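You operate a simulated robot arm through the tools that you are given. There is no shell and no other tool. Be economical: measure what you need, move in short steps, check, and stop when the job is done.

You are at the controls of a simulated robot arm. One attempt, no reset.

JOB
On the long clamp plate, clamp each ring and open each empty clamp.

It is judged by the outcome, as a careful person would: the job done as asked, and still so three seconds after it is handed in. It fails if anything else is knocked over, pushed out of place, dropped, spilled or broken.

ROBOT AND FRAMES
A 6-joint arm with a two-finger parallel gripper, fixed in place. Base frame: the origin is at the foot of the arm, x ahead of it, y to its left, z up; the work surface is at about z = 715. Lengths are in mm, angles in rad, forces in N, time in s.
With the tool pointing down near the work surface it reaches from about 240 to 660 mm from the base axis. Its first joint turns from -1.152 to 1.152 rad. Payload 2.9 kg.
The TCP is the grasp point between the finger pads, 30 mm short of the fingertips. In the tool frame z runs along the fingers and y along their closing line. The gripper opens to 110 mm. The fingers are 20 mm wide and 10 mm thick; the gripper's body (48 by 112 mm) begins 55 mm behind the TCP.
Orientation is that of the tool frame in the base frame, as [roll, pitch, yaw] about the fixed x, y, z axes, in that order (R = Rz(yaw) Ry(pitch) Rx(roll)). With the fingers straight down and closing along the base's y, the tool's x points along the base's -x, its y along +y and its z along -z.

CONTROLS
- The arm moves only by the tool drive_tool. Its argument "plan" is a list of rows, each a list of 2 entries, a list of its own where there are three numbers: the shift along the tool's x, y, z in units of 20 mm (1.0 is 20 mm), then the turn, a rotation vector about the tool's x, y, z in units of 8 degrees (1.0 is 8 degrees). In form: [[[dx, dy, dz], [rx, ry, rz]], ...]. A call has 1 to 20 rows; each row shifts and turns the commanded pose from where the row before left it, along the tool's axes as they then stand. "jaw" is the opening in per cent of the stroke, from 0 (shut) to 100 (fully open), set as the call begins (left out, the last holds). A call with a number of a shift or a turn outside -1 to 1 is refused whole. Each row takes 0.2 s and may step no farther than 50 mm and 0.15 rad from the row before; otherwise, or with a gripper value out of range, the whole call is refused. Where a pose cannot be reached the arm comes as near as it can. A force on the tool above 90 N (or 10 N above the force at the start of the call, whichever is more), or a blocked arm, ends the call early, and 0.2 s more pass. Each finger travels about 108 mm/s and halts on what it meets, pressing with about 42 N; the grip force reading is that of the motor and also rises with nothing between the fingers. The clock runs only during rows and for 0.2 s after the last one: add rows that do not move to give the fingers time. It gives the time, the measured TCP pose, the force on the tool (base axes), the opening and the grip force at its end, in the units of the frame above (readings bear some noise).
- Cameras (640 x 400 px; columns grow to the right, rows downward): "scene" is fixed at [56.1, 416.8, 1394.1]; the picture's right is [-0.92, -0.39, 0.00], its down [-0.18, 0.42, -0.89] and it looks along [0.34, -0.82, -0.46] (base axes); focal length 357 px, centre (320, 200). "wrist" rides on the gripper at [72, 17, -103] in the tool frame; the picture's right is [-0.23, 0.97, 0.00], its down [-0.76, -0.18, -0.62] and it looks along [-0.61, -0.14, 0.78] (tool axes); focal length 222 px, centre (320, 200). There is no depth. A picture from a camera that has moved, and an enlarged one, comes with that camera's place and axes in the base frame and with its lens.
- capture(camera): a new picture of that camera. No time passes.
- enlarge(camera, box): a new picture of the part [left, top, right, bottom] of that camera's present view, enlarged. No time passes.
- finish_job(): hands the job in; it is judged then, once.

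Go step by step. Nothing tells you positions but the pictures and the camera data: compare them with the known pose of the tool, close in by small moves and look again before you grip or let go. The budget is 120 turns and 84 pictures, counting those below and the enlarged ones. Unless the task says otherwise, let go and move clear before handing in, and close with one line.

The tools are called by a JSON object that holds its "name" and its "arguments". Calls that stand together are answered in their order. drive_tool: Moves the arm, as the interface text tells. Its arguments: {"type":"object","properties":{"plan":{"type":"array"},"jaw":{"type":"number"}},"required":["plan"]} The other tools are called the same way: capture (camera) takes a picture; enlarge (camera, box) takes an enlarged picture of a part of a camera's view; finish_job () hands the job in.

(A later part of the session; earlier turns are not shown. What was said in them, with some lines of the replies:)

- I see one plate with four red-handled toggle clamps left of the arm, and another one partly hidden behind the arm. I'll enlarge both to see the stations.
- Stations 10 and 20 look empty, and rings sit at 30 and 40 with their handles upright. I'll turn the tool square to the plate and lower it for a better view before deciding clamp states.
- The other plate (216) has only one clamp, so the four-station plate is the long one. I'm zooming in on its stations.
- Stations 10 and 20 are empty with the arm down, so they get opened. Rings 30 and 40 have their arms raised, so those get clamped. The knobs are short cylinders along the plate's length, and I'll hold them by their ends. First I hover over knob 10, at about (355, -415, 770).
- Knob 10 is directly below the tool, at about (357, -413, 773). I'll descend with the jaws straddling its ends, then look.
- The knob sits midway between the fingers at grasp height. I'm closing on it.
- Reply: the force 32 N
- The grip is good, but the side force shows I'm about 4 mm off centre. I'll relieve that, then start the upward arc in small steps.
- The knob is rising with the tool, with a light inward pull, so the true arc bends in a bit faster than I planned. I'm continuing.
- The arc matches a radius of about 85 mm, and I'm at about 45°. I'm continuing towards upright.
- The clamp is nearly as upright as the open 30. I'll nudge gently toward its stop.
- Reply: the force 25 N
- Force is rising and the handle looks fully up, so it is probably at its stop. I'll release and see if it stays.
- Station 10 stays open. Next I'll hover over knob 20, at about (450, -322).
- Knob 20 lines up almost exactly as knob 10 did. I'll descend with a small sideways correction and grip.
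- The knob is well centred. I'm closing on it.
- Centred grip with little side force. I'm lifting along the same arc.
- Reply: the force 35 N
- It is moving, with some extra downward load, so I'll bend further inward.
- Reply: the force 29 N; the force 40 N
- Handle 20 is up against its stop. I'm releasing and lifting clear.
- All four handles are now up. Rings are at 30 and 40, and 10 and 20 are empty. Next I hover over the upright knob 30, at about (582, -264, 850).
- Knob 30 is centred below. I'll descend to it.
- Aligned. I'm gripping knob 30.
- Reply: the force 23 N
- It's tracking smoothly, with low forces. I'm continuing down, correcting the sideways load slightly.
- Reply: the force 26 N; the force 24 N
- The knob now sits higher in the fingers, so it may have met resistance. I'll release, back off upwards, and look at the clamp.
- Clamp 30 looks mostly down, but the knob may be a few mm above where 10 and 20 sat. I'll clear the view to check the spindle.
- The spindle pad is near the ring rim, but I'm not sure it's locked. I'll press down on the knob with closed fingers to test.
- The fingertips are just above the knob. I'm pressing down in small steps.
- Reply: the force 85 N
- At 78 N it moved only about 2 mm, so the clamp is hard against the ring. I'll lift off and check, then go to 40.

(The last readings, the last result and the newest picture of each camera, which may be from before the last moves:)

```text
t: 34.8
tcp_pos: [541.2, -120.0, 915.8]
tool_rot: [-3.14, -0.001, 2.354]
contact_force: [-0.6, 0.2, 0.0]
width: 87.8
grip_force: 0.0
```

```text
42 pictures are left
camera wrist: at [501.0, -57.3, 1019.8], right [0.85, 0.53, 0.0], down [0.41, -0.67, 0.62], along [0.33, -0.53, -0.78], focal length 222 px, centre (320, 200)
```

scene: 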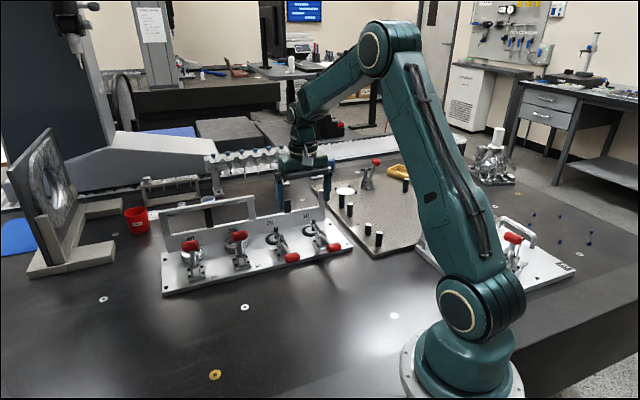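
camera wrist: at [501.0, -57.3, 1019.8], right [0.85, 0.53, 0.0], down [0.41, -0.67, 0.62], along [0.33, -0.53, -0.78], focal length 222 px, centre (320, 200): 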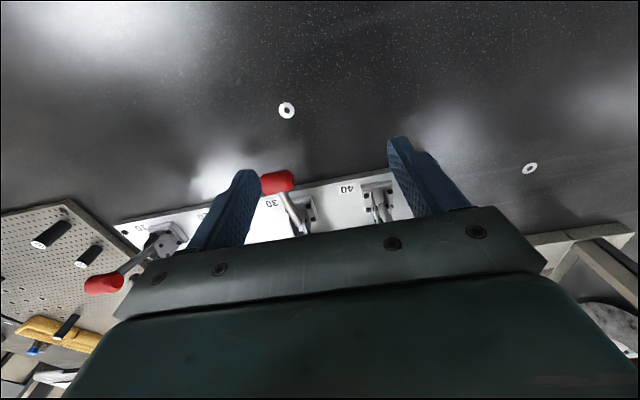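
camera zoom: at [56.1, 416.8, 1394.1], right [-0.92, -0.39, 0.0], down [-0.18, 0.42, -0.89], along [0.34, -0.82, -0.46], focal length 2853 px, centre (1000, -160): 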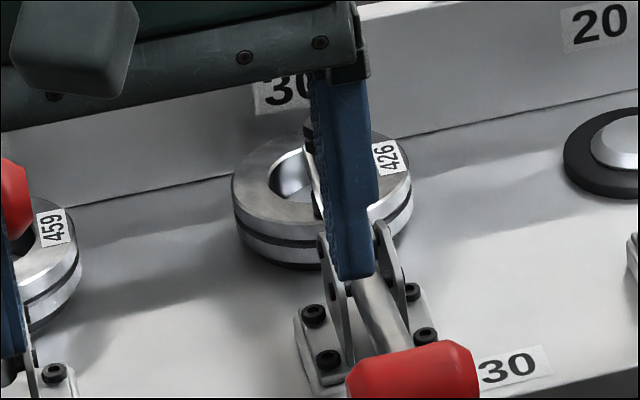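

The press moved handle 30 a further 10 mm or so to a firm stop, and its ring is in place. Now I go over the upright knob 40, at about (674, -172, 850), watching the reach.

{"name": "drive_tool", "arguments": {"plan": [[[-0.93, 0.41, -0.1], [0, 0, 0]], [[-0.93, 0.41, -0.1], [0, 0, 0]], [[-0.93, 0.41, -0.1], [0, 0, 0]], [[-0.93, 0.41, -0.1], [0, 0, 0]], [[-0.93, 0.41, -0.1], [0, 0, 0]], [[-0.93, 0.41, -0.1], [0, 0, 0]], [[-0.93, 0.41, -0.1], [0, 0, 0]], [[0, 0, 0], [0, 0, 0]]]}}

{"name": "capture", "arguments": {"camera": "wrist"}}

{"name": "enlarge", "arguments": {"camera": "scene", "box": [160, 180, 320, 300]}}

```text
t: 36.6
tcp_pos: [656.5, -167.2, 930.4]
tool_rot: [3.141, 0.0, 2.356]
contact_force: [0.4, -0.1, 1.0]
width: 87.7
grip_force: 0.1
out of reach, approached as far as the arm can: row 7
```

```text
41 pictures are left
camera wrist: at [616.8, -104.5, 1034.0], right [0.85, 0.53, 0.0], down [0.41, -0.67, 0.62], along [0.33, -0.53, -0.78], focal length 222 px, centre (320, 200)
```

wrist: 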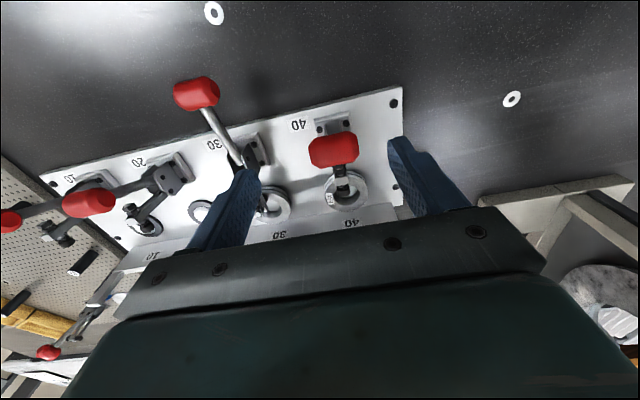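

```text
3.33 times, centred on (240, 240) of scene
camera zoom: at [56.1, 416.8, 1394.1], right [-0.92, -0.39, 0.0], down [-0.18, 0.42, -0.89], along [0.34, -0.82, -0.46], focal length 1189 px, centre (587, 67)
```

zoom: 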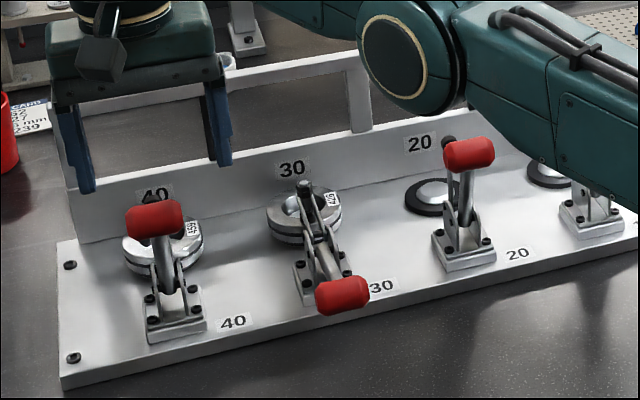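

Straight down stops about 15 mm short of knob 40. I'll tilt the tool 30° so the fingers point outward, which gives more reach and still grips the knob's ends.

{"name": "drive_tool", "arguments": {"plan": [[[0, 0, 0], [0, -0.94, 0]], [[0, 0, 0], [0, -0.94, 0]], [[0, 0, 0], [0, -0.94, 0]], [[0, 0, 0], [0, -0.93, 0]], [[0, 0, 0], [0, 0, 0]]]}}

{"name": "capture", "arguments": {"camera": "wrist"}}

{"name": "capture", "arguments": {"camera": "scene"}}

```text
t: 37.8
tcp_pos: [658.1, -168.7, 929.9]
tool_rot: [3.141, 0.526, 2.355]
contact_force: [0.4, 1.4, -0.4]
width: 88.0
grip_force: 0.1
```

```text
39 pictures are left
camera wrist: at [587.7, -75.1, 983.6], right [0.83, 0.55, 0.11], down [0.12, -0.37, 0.92], along [0.55, -0.75, -0.37], focal length 222 px, centre (320, 200)
```

wrist: 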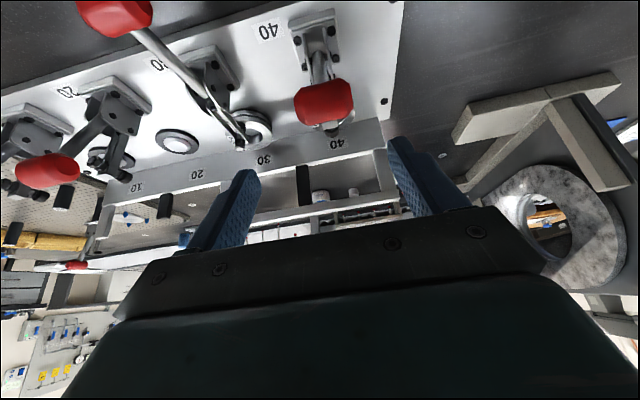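

```text
38 pictures are left
```

scene: 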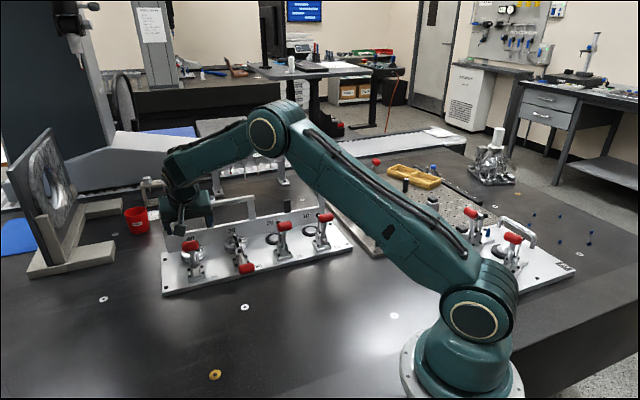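

Reach is fine with the tilt, and the knob's sight line agrees with (675, -174, 850). I'm moving the fingers around it.

{"name": "drive_tool", "arguments": {"plan": [[[0.274, 0.08, 0.766], [0, 0, 0]], [[0.274, 0.08, 0.766], [0, 0, 0]], [[0.274, 0.08, 0.766], [0, 0, 0]], [[0.274, 0.08, 0.766], [0, 0, 0]]]}}

{"name": "capture", "arguments": {"camera": "wrist"}}

```text
t: 38.8
tcp_pos: [670.0, -172.0, 865.4]
tool_rot: [-3.142, 0.524, 2.354]
contact_force: [1.0, -0.2, -1.0]
width: 88.2
grip_force: 0.1
```

```text
37 pictures are left
camera wrist: at [601.0, -79.3, 918.9], right [0.83, 0.55, 0.11], down [0.12, -0.37, 0.92], along [0.55, -0.75, -0.37], focal length 222 px, centre (320, 200)
```

wrist: 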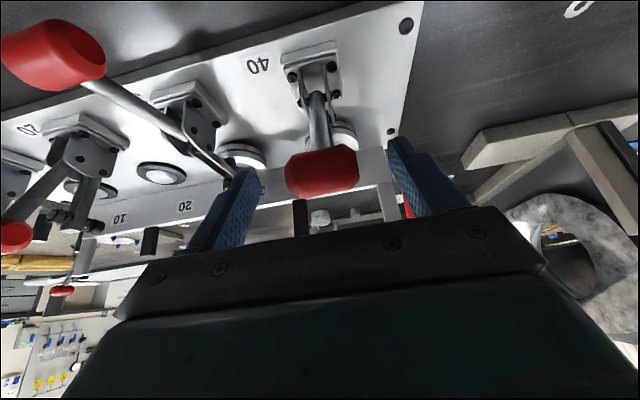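

Nearly there and centred. One last step, then grip.

{"name": "drive_tool", "arguments": {"plan": [[[0.274, 0.08, 0.7], [0, 0, 0]], [[0, 0, 0], [0, 0, 0]]]}}

{"name": "capture", "arguments": {"camera": "wrist"}}

{"name": "enlarge", "arguments": {"camera": "scene", "box": [140, 180, 300, 300]}}

```text
t: 39.4
tcp_pos: [674.2, -172.2, 850.8]
tool_rot: [3.14, 0.524, 2.352]
contact_force: [-0.2, 0.6, -0.3]
width: 88.0
grip_force: 0.0
```

```text
36 pictures are left
camera wrist: at [603.7, -79.6, 904.3], right [0.83, 0.55, 0.11], down [0.12, -0.37, 0.92], along [0.55, -0.75, -0.37], focal length 222 px, centre (320, 200)
```

wrist: 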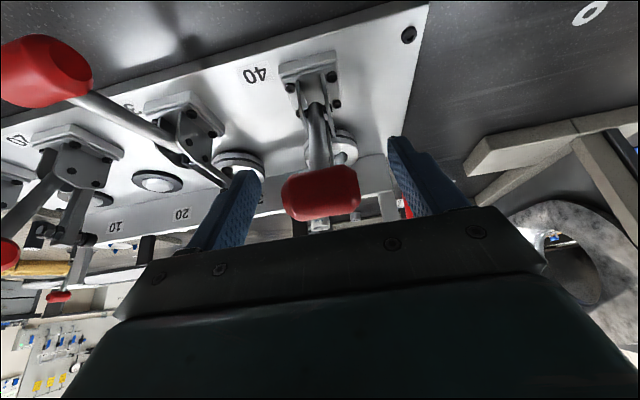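

```text
3.33 times, centred on (220, 240) of scene
camera zoom: at [56.1, 416.8, 1394.1], right [-0.92, -0.39, 0.0], down [-0.18, 0.42, -0.89], along [0.34, -0.82, -0.46], focal length 1189 px, centre (653, 67)
```

zoom: 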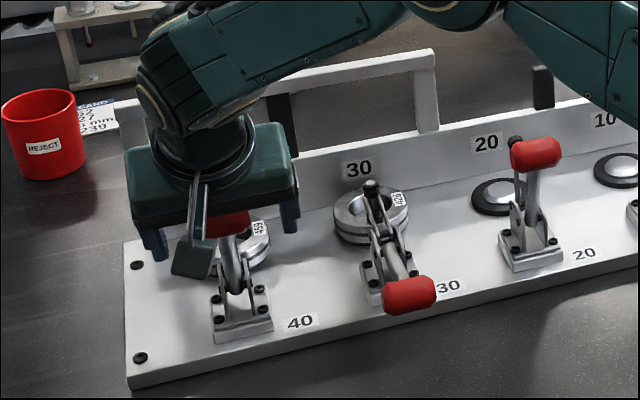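

Centred on knob 40. I'm gripping and making the first half of the arc.

{"name": "drive_tool", "arguments": {"plan": [[[0, 0.1, 0], [0, 0, 0]], [[0, 0, 0], [0, 0, 0]], [[0, 0, 0], [0, 0, 0]], [[0, 0, 0], [0, 0, 0]]], "jaw": 20}}

{"name": "drive_tool", "arguments": {"plan": [[[0.594, 0, -0.031], [0, 0, 0]], [[0.59, 0, 0.052], [0, 0, 0]], [[0.579, 0, 0.133], [0, 0, 0]], [[0.555, 0, 0.211], [0, 0, 0]]]}}

{"name": "enlarge", "arguments": {"camera": "scene", "box": [140, 180, 300, 300]}}

```text
t: 40.4
tcp_pos: [673.5, -172.3, 850.5]
tool_rot: [-3.139, 0.523, 2.354]
contact_force: [-11.4, -5.3, 4.5]
width: 41.9
grip_force: 42.1
```

```text
t: 41.4
tcp_pos: [647.6, -145.3, 824.2]
tool_rot: [3.141, 0.525, 2.35]
contact_force: [-17.2, -6.5, 22.8]
width: 41.7
grip_force: 42.6
```

```text
3.33 times, centred on (220, 240) of scene
camera zoom: at [55.3, 416.7, 1394.1], right [-0.92, -0.39, 0.0], down [-0.18, 0.42, -0.89], along [0.34, -0.82, -0.46], focal length 1189 px, centre (653, 67)
```

zoom: 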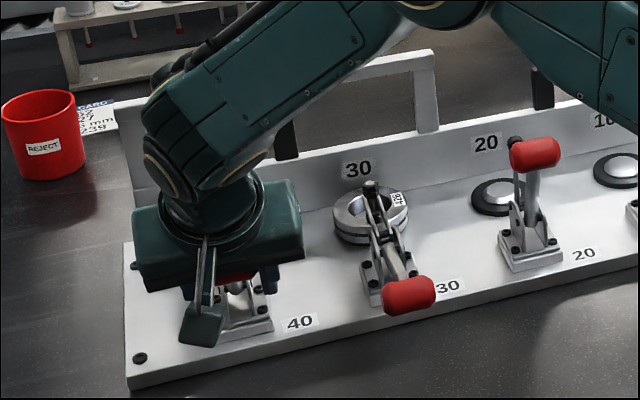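

Tracking well, so I'm continuing the lower half.

{"name": "drive_tool", "arguments": {"plan": [[[0.519, -0.08, 0.289], [0, 0, 0]], [[0.472, 0, 0.357], [0, 0, 0]], [[0.422, 0, 0.42], [0, 0, 0]]]}}

{"name": "capture", "arguments": {"camera": "wrist"}}

```text
t: 42.2
tcp_pos: [637.0, -133.9, 788.1]
tool_rot: [3.141, 0.523, 2.354]
contact_force: [-13.3, 1.5, 18.7]
width: 41.9
grip_force: 41.9
```

```text
33 pictures are left
camera wrist: at [566.5, -41.7, 842.2], right [0.83, 0.55, 0.11], down [0.12, -0.37, 0.92], along [0.55, -0.75, -0.37], focal length 222 px, centre (320, 200)
```

wrist: 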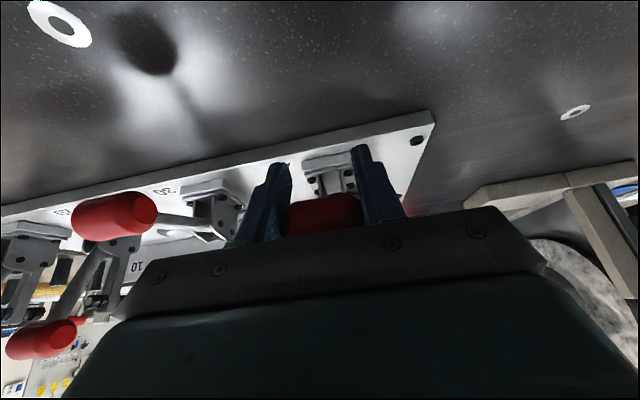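

The knob has slid up in the fingers, as at 30. I'll release, back out along the tool axis, and finish with a press from above.

{"name": "drive_tool", "arguments": {"plan": [[[0, 0, 0], [0, 0, 0]], [[0, 0, 0], [0, 0, 0]], [[0, 0, -1], [0, 0, 0]], [[0, 0, -1], [0, 0, 0]], [[0, 0, -1], [0, 0, 0]], [[0, 0, -1], [0, 0, 0]], [[0, 0, -1], [0, 0, 0]], [[0, 0, -0.8], [0, 0.94, 0]], [[0, 0, 0], [0, 0.94, 0]], [[0, 0, 0], [0, 0.94, 0]], [[0, 0, 0], [0, 0.93, 0]]], "jaw": 80}}

{"name": "capture", "arguments": {"camera": "wrist"}}

{"name": "enlarge", "arguments": {"camera": "scene", "box": [140, 180, 300, 300]}}

```text
t: 44.6
tcp_pos: [596.5, -94.1, 889.1]
tool_rot: [-3.141, -0.002, 2.354]
contact_force: [-0.6, 1.7, 0.3]
width: 88.0
grip_force: 0.1
```

```text
32 pictures are left
camera wrist: at [556.3, -32.2, 992.9], right [0.85, 0.53, 0.0], down [0.41, -0.67, 0.62], along [0.33, -0.53, -0.78], focal length 222 px, centre (320, 200)
```

wrist: 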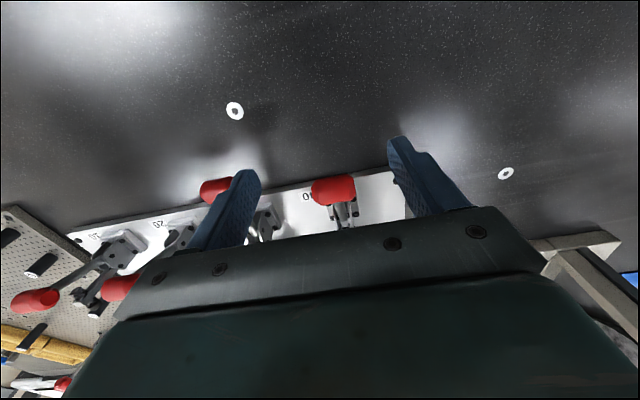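

```text
3.33 times, centred on (220, 240) of scene
camera zoom: at [56.1, 416.8, 1394.1], right [-0.92, -0.39, 0.0], down [-0.18, 0.42, -0.89], along [0.34, -0.82, -0.46], focal length 1189 px, centre (653, 67)
```

zoom: 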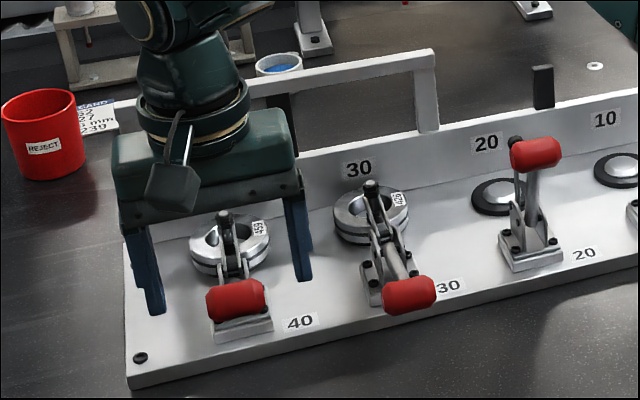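

Handle 40 is partway down, with the knob at about z 800. I'll position closed fingertips over it and press.

{"name": "drive_tool", "arguments": {"plan": [[[-0.77, 0, 0], [0, 0, 0]], [[-0.77, 0, 0], [0, 0, 0]], [[-0.77, 0, 0], [0, 0, 0]], [[-0.77, 0, 0], [0, 0, 0]], [[0, 0, 0.5], [0, 0, 0]]], "jaw": 0}}

{"name": "capture", "arguments": {"camera": "wrist"}}

```text
t: 45.8
tcp_pos: [641.2, -137.9, 880.0]
tool_rot: [-3.141, -0.001, 2.353]
contact_force: [-0.6, 0.1, -0.4]
width: 0.0
grip_force: 37.6
```

```text
30 pictures are left
camera wrist: at [600.5, -75.3, 983.6], right [0.85, 0.53, 0.0], down [0.41, -0.67, 0.62], along [0.33, -0.53, -0.78], focal length 222 px, centre (320, 200)
```

wrist: 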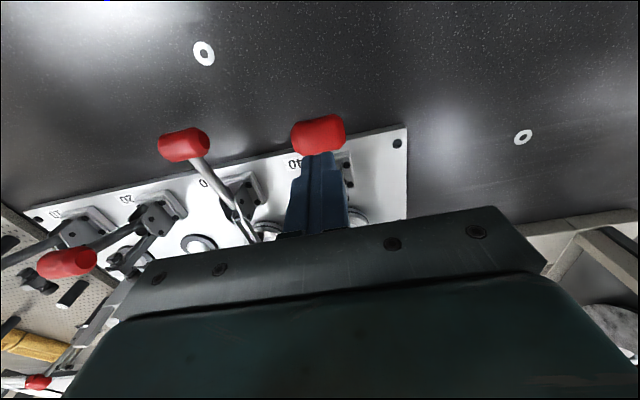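

{"name": "drive_tool", "arguments": {"plan": [[[0, 0, 0.8], [0, 0, 0]], [[0, 0, 0.6], [0, 0, 0]], [[0.05, 0, 0.4], [0, 0, 0]], [[0.05, 0, 0.35], [0, 0, 0]]]}}

```text
t: 46.8
tcp_pos: [637.1, -137.6, 836.8]
tool_rot: [3.141, 0.002, 2.352]
contact_force: [-0.4, 0.0, -0.7]
width: 0.1
grip_force: 37.4
```

{"name": "drive_tool", "arguments": {"plan": [[[0, 0, 0.25], [0, 0, 0]], [[0, 0, 0.25], [0, 0, 0]]]}}

{"name": "capture", "arguments": {"camera": "wrist"}}

{"name": "enlarge", "arguments": {"camera": "scene", "box": [140, 180, 300, 300]}}

```text
t: 47.4
tcp_pos: [640.0, -137.5, 826.7]
tool_rot: [3.141, 0.002, 2.355]
contact_force: [-1.0, -0.7, 4.1]
width: 0.0
grip_force: 37.9
```

```text
29 pictures are left
camera wrist: at [599.2, -74.7, 931.2], right [0.85, 0.53, 0.0], down [0.41, -0.67, 0.62], along [0.33, -0.53, -0.78], focal length 222 px, centre (320, 200)
```

wrist: 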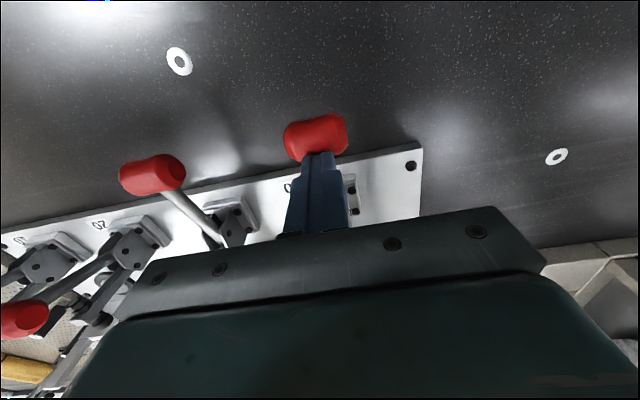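

```text
3.33 times, centred on (220, 240) of scene
camera zoom: at [56.0, 416.8, 1394.1], right [-0.92, -0.39, 0.0], down [-0.18, 0.42, -0.89], along [0.34, -0.82, -0.46], focal length 1189 px, centre (653, 67)
```

zoom: 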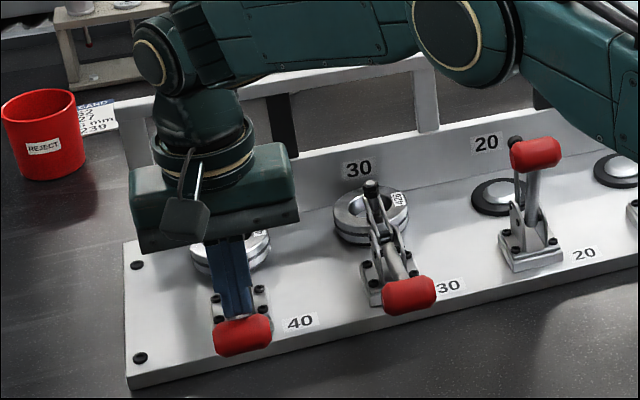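

The handle is following down. I'm pressing on to the stop.

{"name": "drive_tool", "arguments": {"plan": [[[0, 0, 0.15], [0, 0, 0]], [[0, 0, 0.15], [0, 0, 0]]]}}

```text
t: 48.0
tcp_pos: [641.1, -139.5, 826.2]
tool_rot: [3.137, 0.009, 2.355]
contact_force: [-8.2, 2.4, 41.2]
width: 0.0
grip_force: 37.8
```

{"name": "drive_tool", "arguments": {"plan": [[[0, 0, 0.12], [0, 0, 0]], [[0, 0, 0.1], [0, 0, 0]]]}}

```text
t: 48.6
tcp_pos: [643.8, -140.2, 825.5]
tool_rot: [3.128, 0.02, 2.351]
contact_force: [8.6, -5.4, 40.0]
width: 0.0
grip_force: 38.0
```

This is the same height as 30's stop. I'm lifting off and comparing the two.

{"name": "drive_tool", "arguments": {"plan": [[[0, 0, -0.6], [0, 0, 0]], [[0, 0, -1], [0, 0, 0]], [[0.4, 0, -1], [0, 0, 0]], [[0.9, 0, -1], [0, 0, 0]], [[0.9, -0.5, -1], [0, 0, 0]], [[0.9, -0.9, -1], [0, 0, 0]], [[0.9, -0.9, -1], [0, 0, 0]], [[0.9, -0.9, -1], [0, 0, 0]], [[0.9, -0.9, -0.5], [0, 0, 0]], [[0.9, -0.9, 0], [0, 0, 0]], [[0.9, -0.9, 0], [0, 0, 0]], [[0.9, -0.9, 0], [0, 0, 0]]], "jaw": 30}}

{"name": "enlarge", "arguments": {"camera": "scene", "box": [150, 190, 350, 310]}}

{"name": "enlarge", "arguments": {"camera": "scene", "box": [170, 215, 270, 285]}}

{"name": "capture", "arguments": {"camera": "wrist"}}

```text
t: 51.2
tcp_pos: [420.5, -112.4, 977.5]
tool_rot: [3.141, 0.0, 2.355]
contact_force: [0.5, -0.5, -0.3]
width: 33.2
grip_force: 0.1
```

```text
3.20 times, centred on (250, 250) of scene
camera zoom: at [56.1, 416.8, 1394.1], right [-0.92, -0.39, 0.0], down [-0.18, 0.42, -0.89], along [0.34, -0.82, -0.46], focal length 1141 px, centre (544, 40)
```

zoom: 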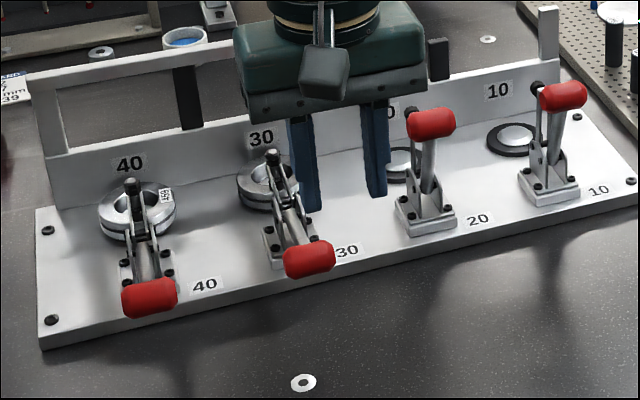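

```text
5.71 times, centred on (220, 250) of scene
camera zoom: at [56.1, 416.8, 1394.1], right [-0.92, -0.39, 0.0], down [-0.18, 0.42, -0.89], along [0.34, -0.82, -0.46], focal length 2038 px, centre (891, -86)
```

zoom: 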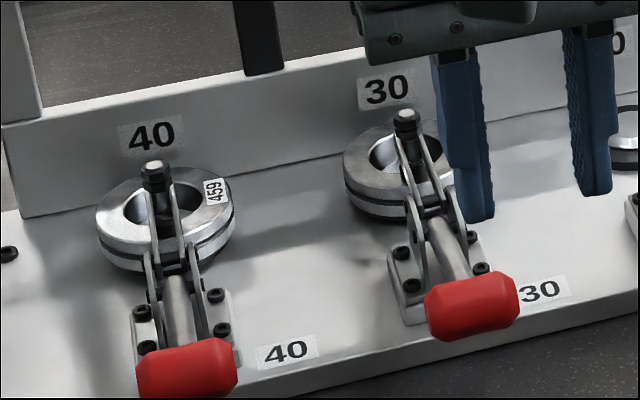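

```text
25 pictures are left
camera wrist: at [381.6, -49.4, 1081.4], right [0.85, 0.53, 0.0], down [0.41, -0.67, 0.62], along [0.33, -0.53, -0.78], focal length 222 px, centre (320, 200)
```

wrist: 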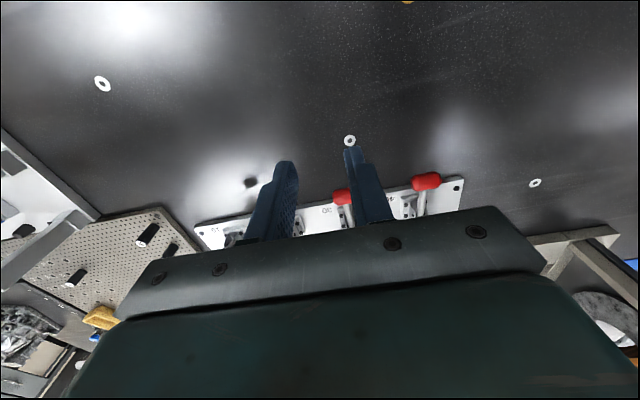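

Both rings sit under lowered arms, and 10 and 20 are upright. To confirm the pads really bear on the rings, I'll look from the side with the wrist camera.

{"name": "drive_tool", "arguments": {"plan": [[[-0.875, -0.82, 0], [0, 0, 0]], [[-0.875, -0.82, 0], [0, 0, 0]], [[-0.875, -0.82, 0], [0, 0, 0]], [[-0.875, -0.82, 0], [0, 0, 0]], [[-0.875, -0.82, 0], [0, 0, 0]], [[-0.875, -0.82, 0], [0, 0, 0]], [[-0.875, -0.82, 0], [0, 0, 0]], [[-0.875, -0.82, 0], [0, 0, 0]], [[-0.875, -0.82, 0], [0, 0, 0]], [[-0.875, -0.82, 0], [0, 0, 0]], [[-0.875, -0.82, 0], [0, 0, 0]], [[-0.875, -0.82, 0], [0, 0, 0]]]}}

{"name": "drive_tool", "arguments": {"plan": [[[0, 0, 0], [0, 0, -0.94]], [[0, 0, 0], [0, 0, -0.94]], [[0, 0, 0], [0, 0, -0.94]], [[0, 0, 0], [0, 0, -0.94]], [[0, 0, 0], [0, 0, -0.94]], [[0, 0, 0], [0, 0, -0.94]], [[0, 0, 0], [0, 0, -0.94]], [[0, 0, 0], [0, 0, -0.94]], [[0, 0, 0], [0, 0, -0.94]], [[0, 0, 0], [0, 0, -0.94]]]}}

{"name": "capture", "arguments": {"camera": "wrist"}}

```text
t: 53.8
tcp_pos: [431.0, -399.8, 979.4]
tool_rot: [3.141, 0.001, 2.357]
contact_force: [-0.3, 0.6, -0.6]
width: 32.9
grip_force: 0.0
```

```text
t: 56.0
tcp_pos: [431.6, -400.6, 977.3]
tool_rot: [3.141, 0.002, -2.615]
contact_force: [-0.2, 0.7, -0.3]
width: 33.1
grip_force: 0.1
```

```text
24 pictures are left
camera wrist: at [358.9, -422.3, 1080.7], right [-0.29, 0.96, 0.0], down [0.75, 0.23, 0.62], along [0.6, 0.18, -0.78], focal length 222 px, centre (320, 200)
```

wrist: 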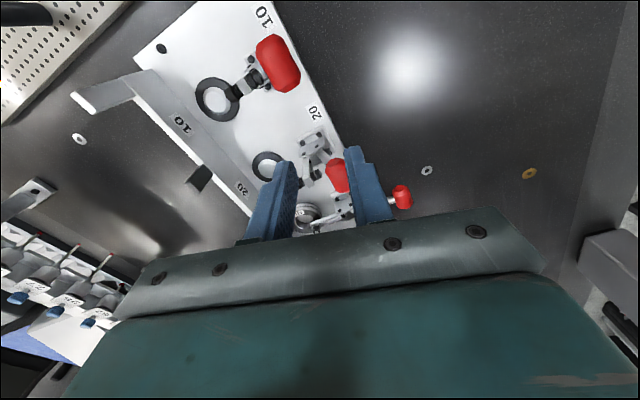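

The view is right but the gripper hides station 30. I'll open the jaws and tilt the camera up.

{"name": "drive_tool", "arguments": {"plan": [[[0, 0, 0], [0, -0.94, 0]], [[0, 0, 0], [0, -0.94, 0]], [[0, 0, 0], [0, -0.94, 0]], [[0, 0, 0], [0, 0, 0]]], "jaw": 100}}

{"name": "capture", "arguments": {"camera": "wrist"}}

```text
t: 57.0
tcp_pos: [430.7, -399.3, 977.2]
tool_rot: [3.141, 0.394, -2.619]
contact_force: [-0.6, 0.0, 0.0]
width: 110.1
grip_force: 0.0
```

```text
23 pictures are left
camera wrist: at [329.3, -438.9, 1045.1], right [-0.31, 0.95, 0.09], down [0.49, 0.08, 0.87], along [0.82, 0.31, -0.49], focal length 222 px, centre (320, 200)
```

wrist: 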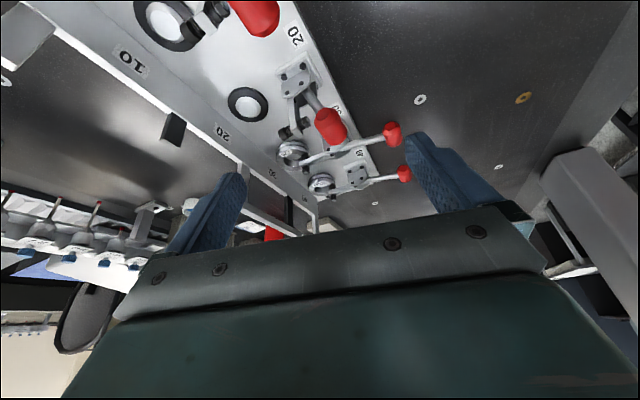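

{"name": "enlarge", "arguments": {"camera": "wrist", "box": [260, 120, 420, 210]}}

{"name": "enlarge", "arguments": {"camera": "wrist", "box": [275, 135, 345, 200]}}

```text
4.00 times, centred on (340, 165) of wrist
camera zoom: at [329.3, -438.9, 1045.1], right [-0.31, 0.95, 0.09], down [0.49, 0.08, 0.87], along [0.82, 0.31, -0.49], focal length 888 px, centre (240, 340)
```

zoom: 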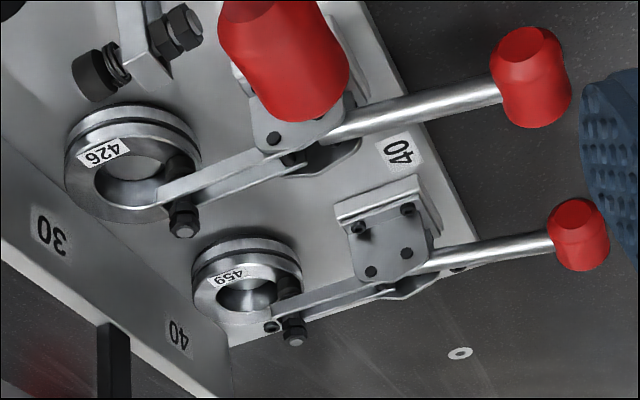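

```text
6.15 times, centred on (310, 168) of wrist
camera zoom: at [329.3, -438.9, 1045.1], right [-0.31, 0.95, 0.09], down [0.49, 0.08, 0.87], along [0.82, 0.31, -0.49], focal length 1367 px, centre (382, 400)
```

zoom: 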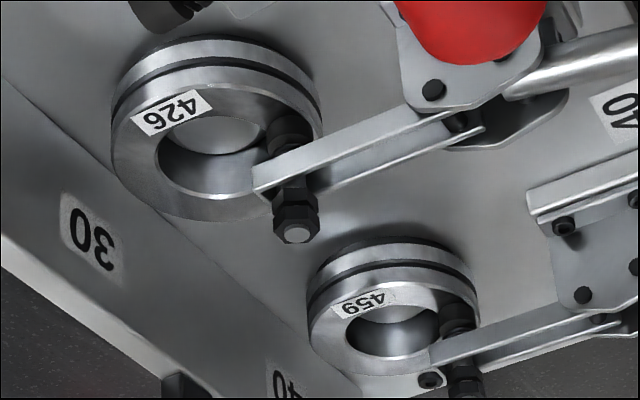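

In the side view both spindle pads press on the ring rims, with arms and handles level at 30 and 40. Clamps 10 and 20 stand open, and the tool is clear, so I'm handing in.

{"name": "finish_job", "arguments": {}}

```text
The job is handed in.
```

On the long clamp plate, the rings at stations 30 and 40 are clamped, the empty clamps at 10 and 20 are open, and I saw nothing else disturbed.
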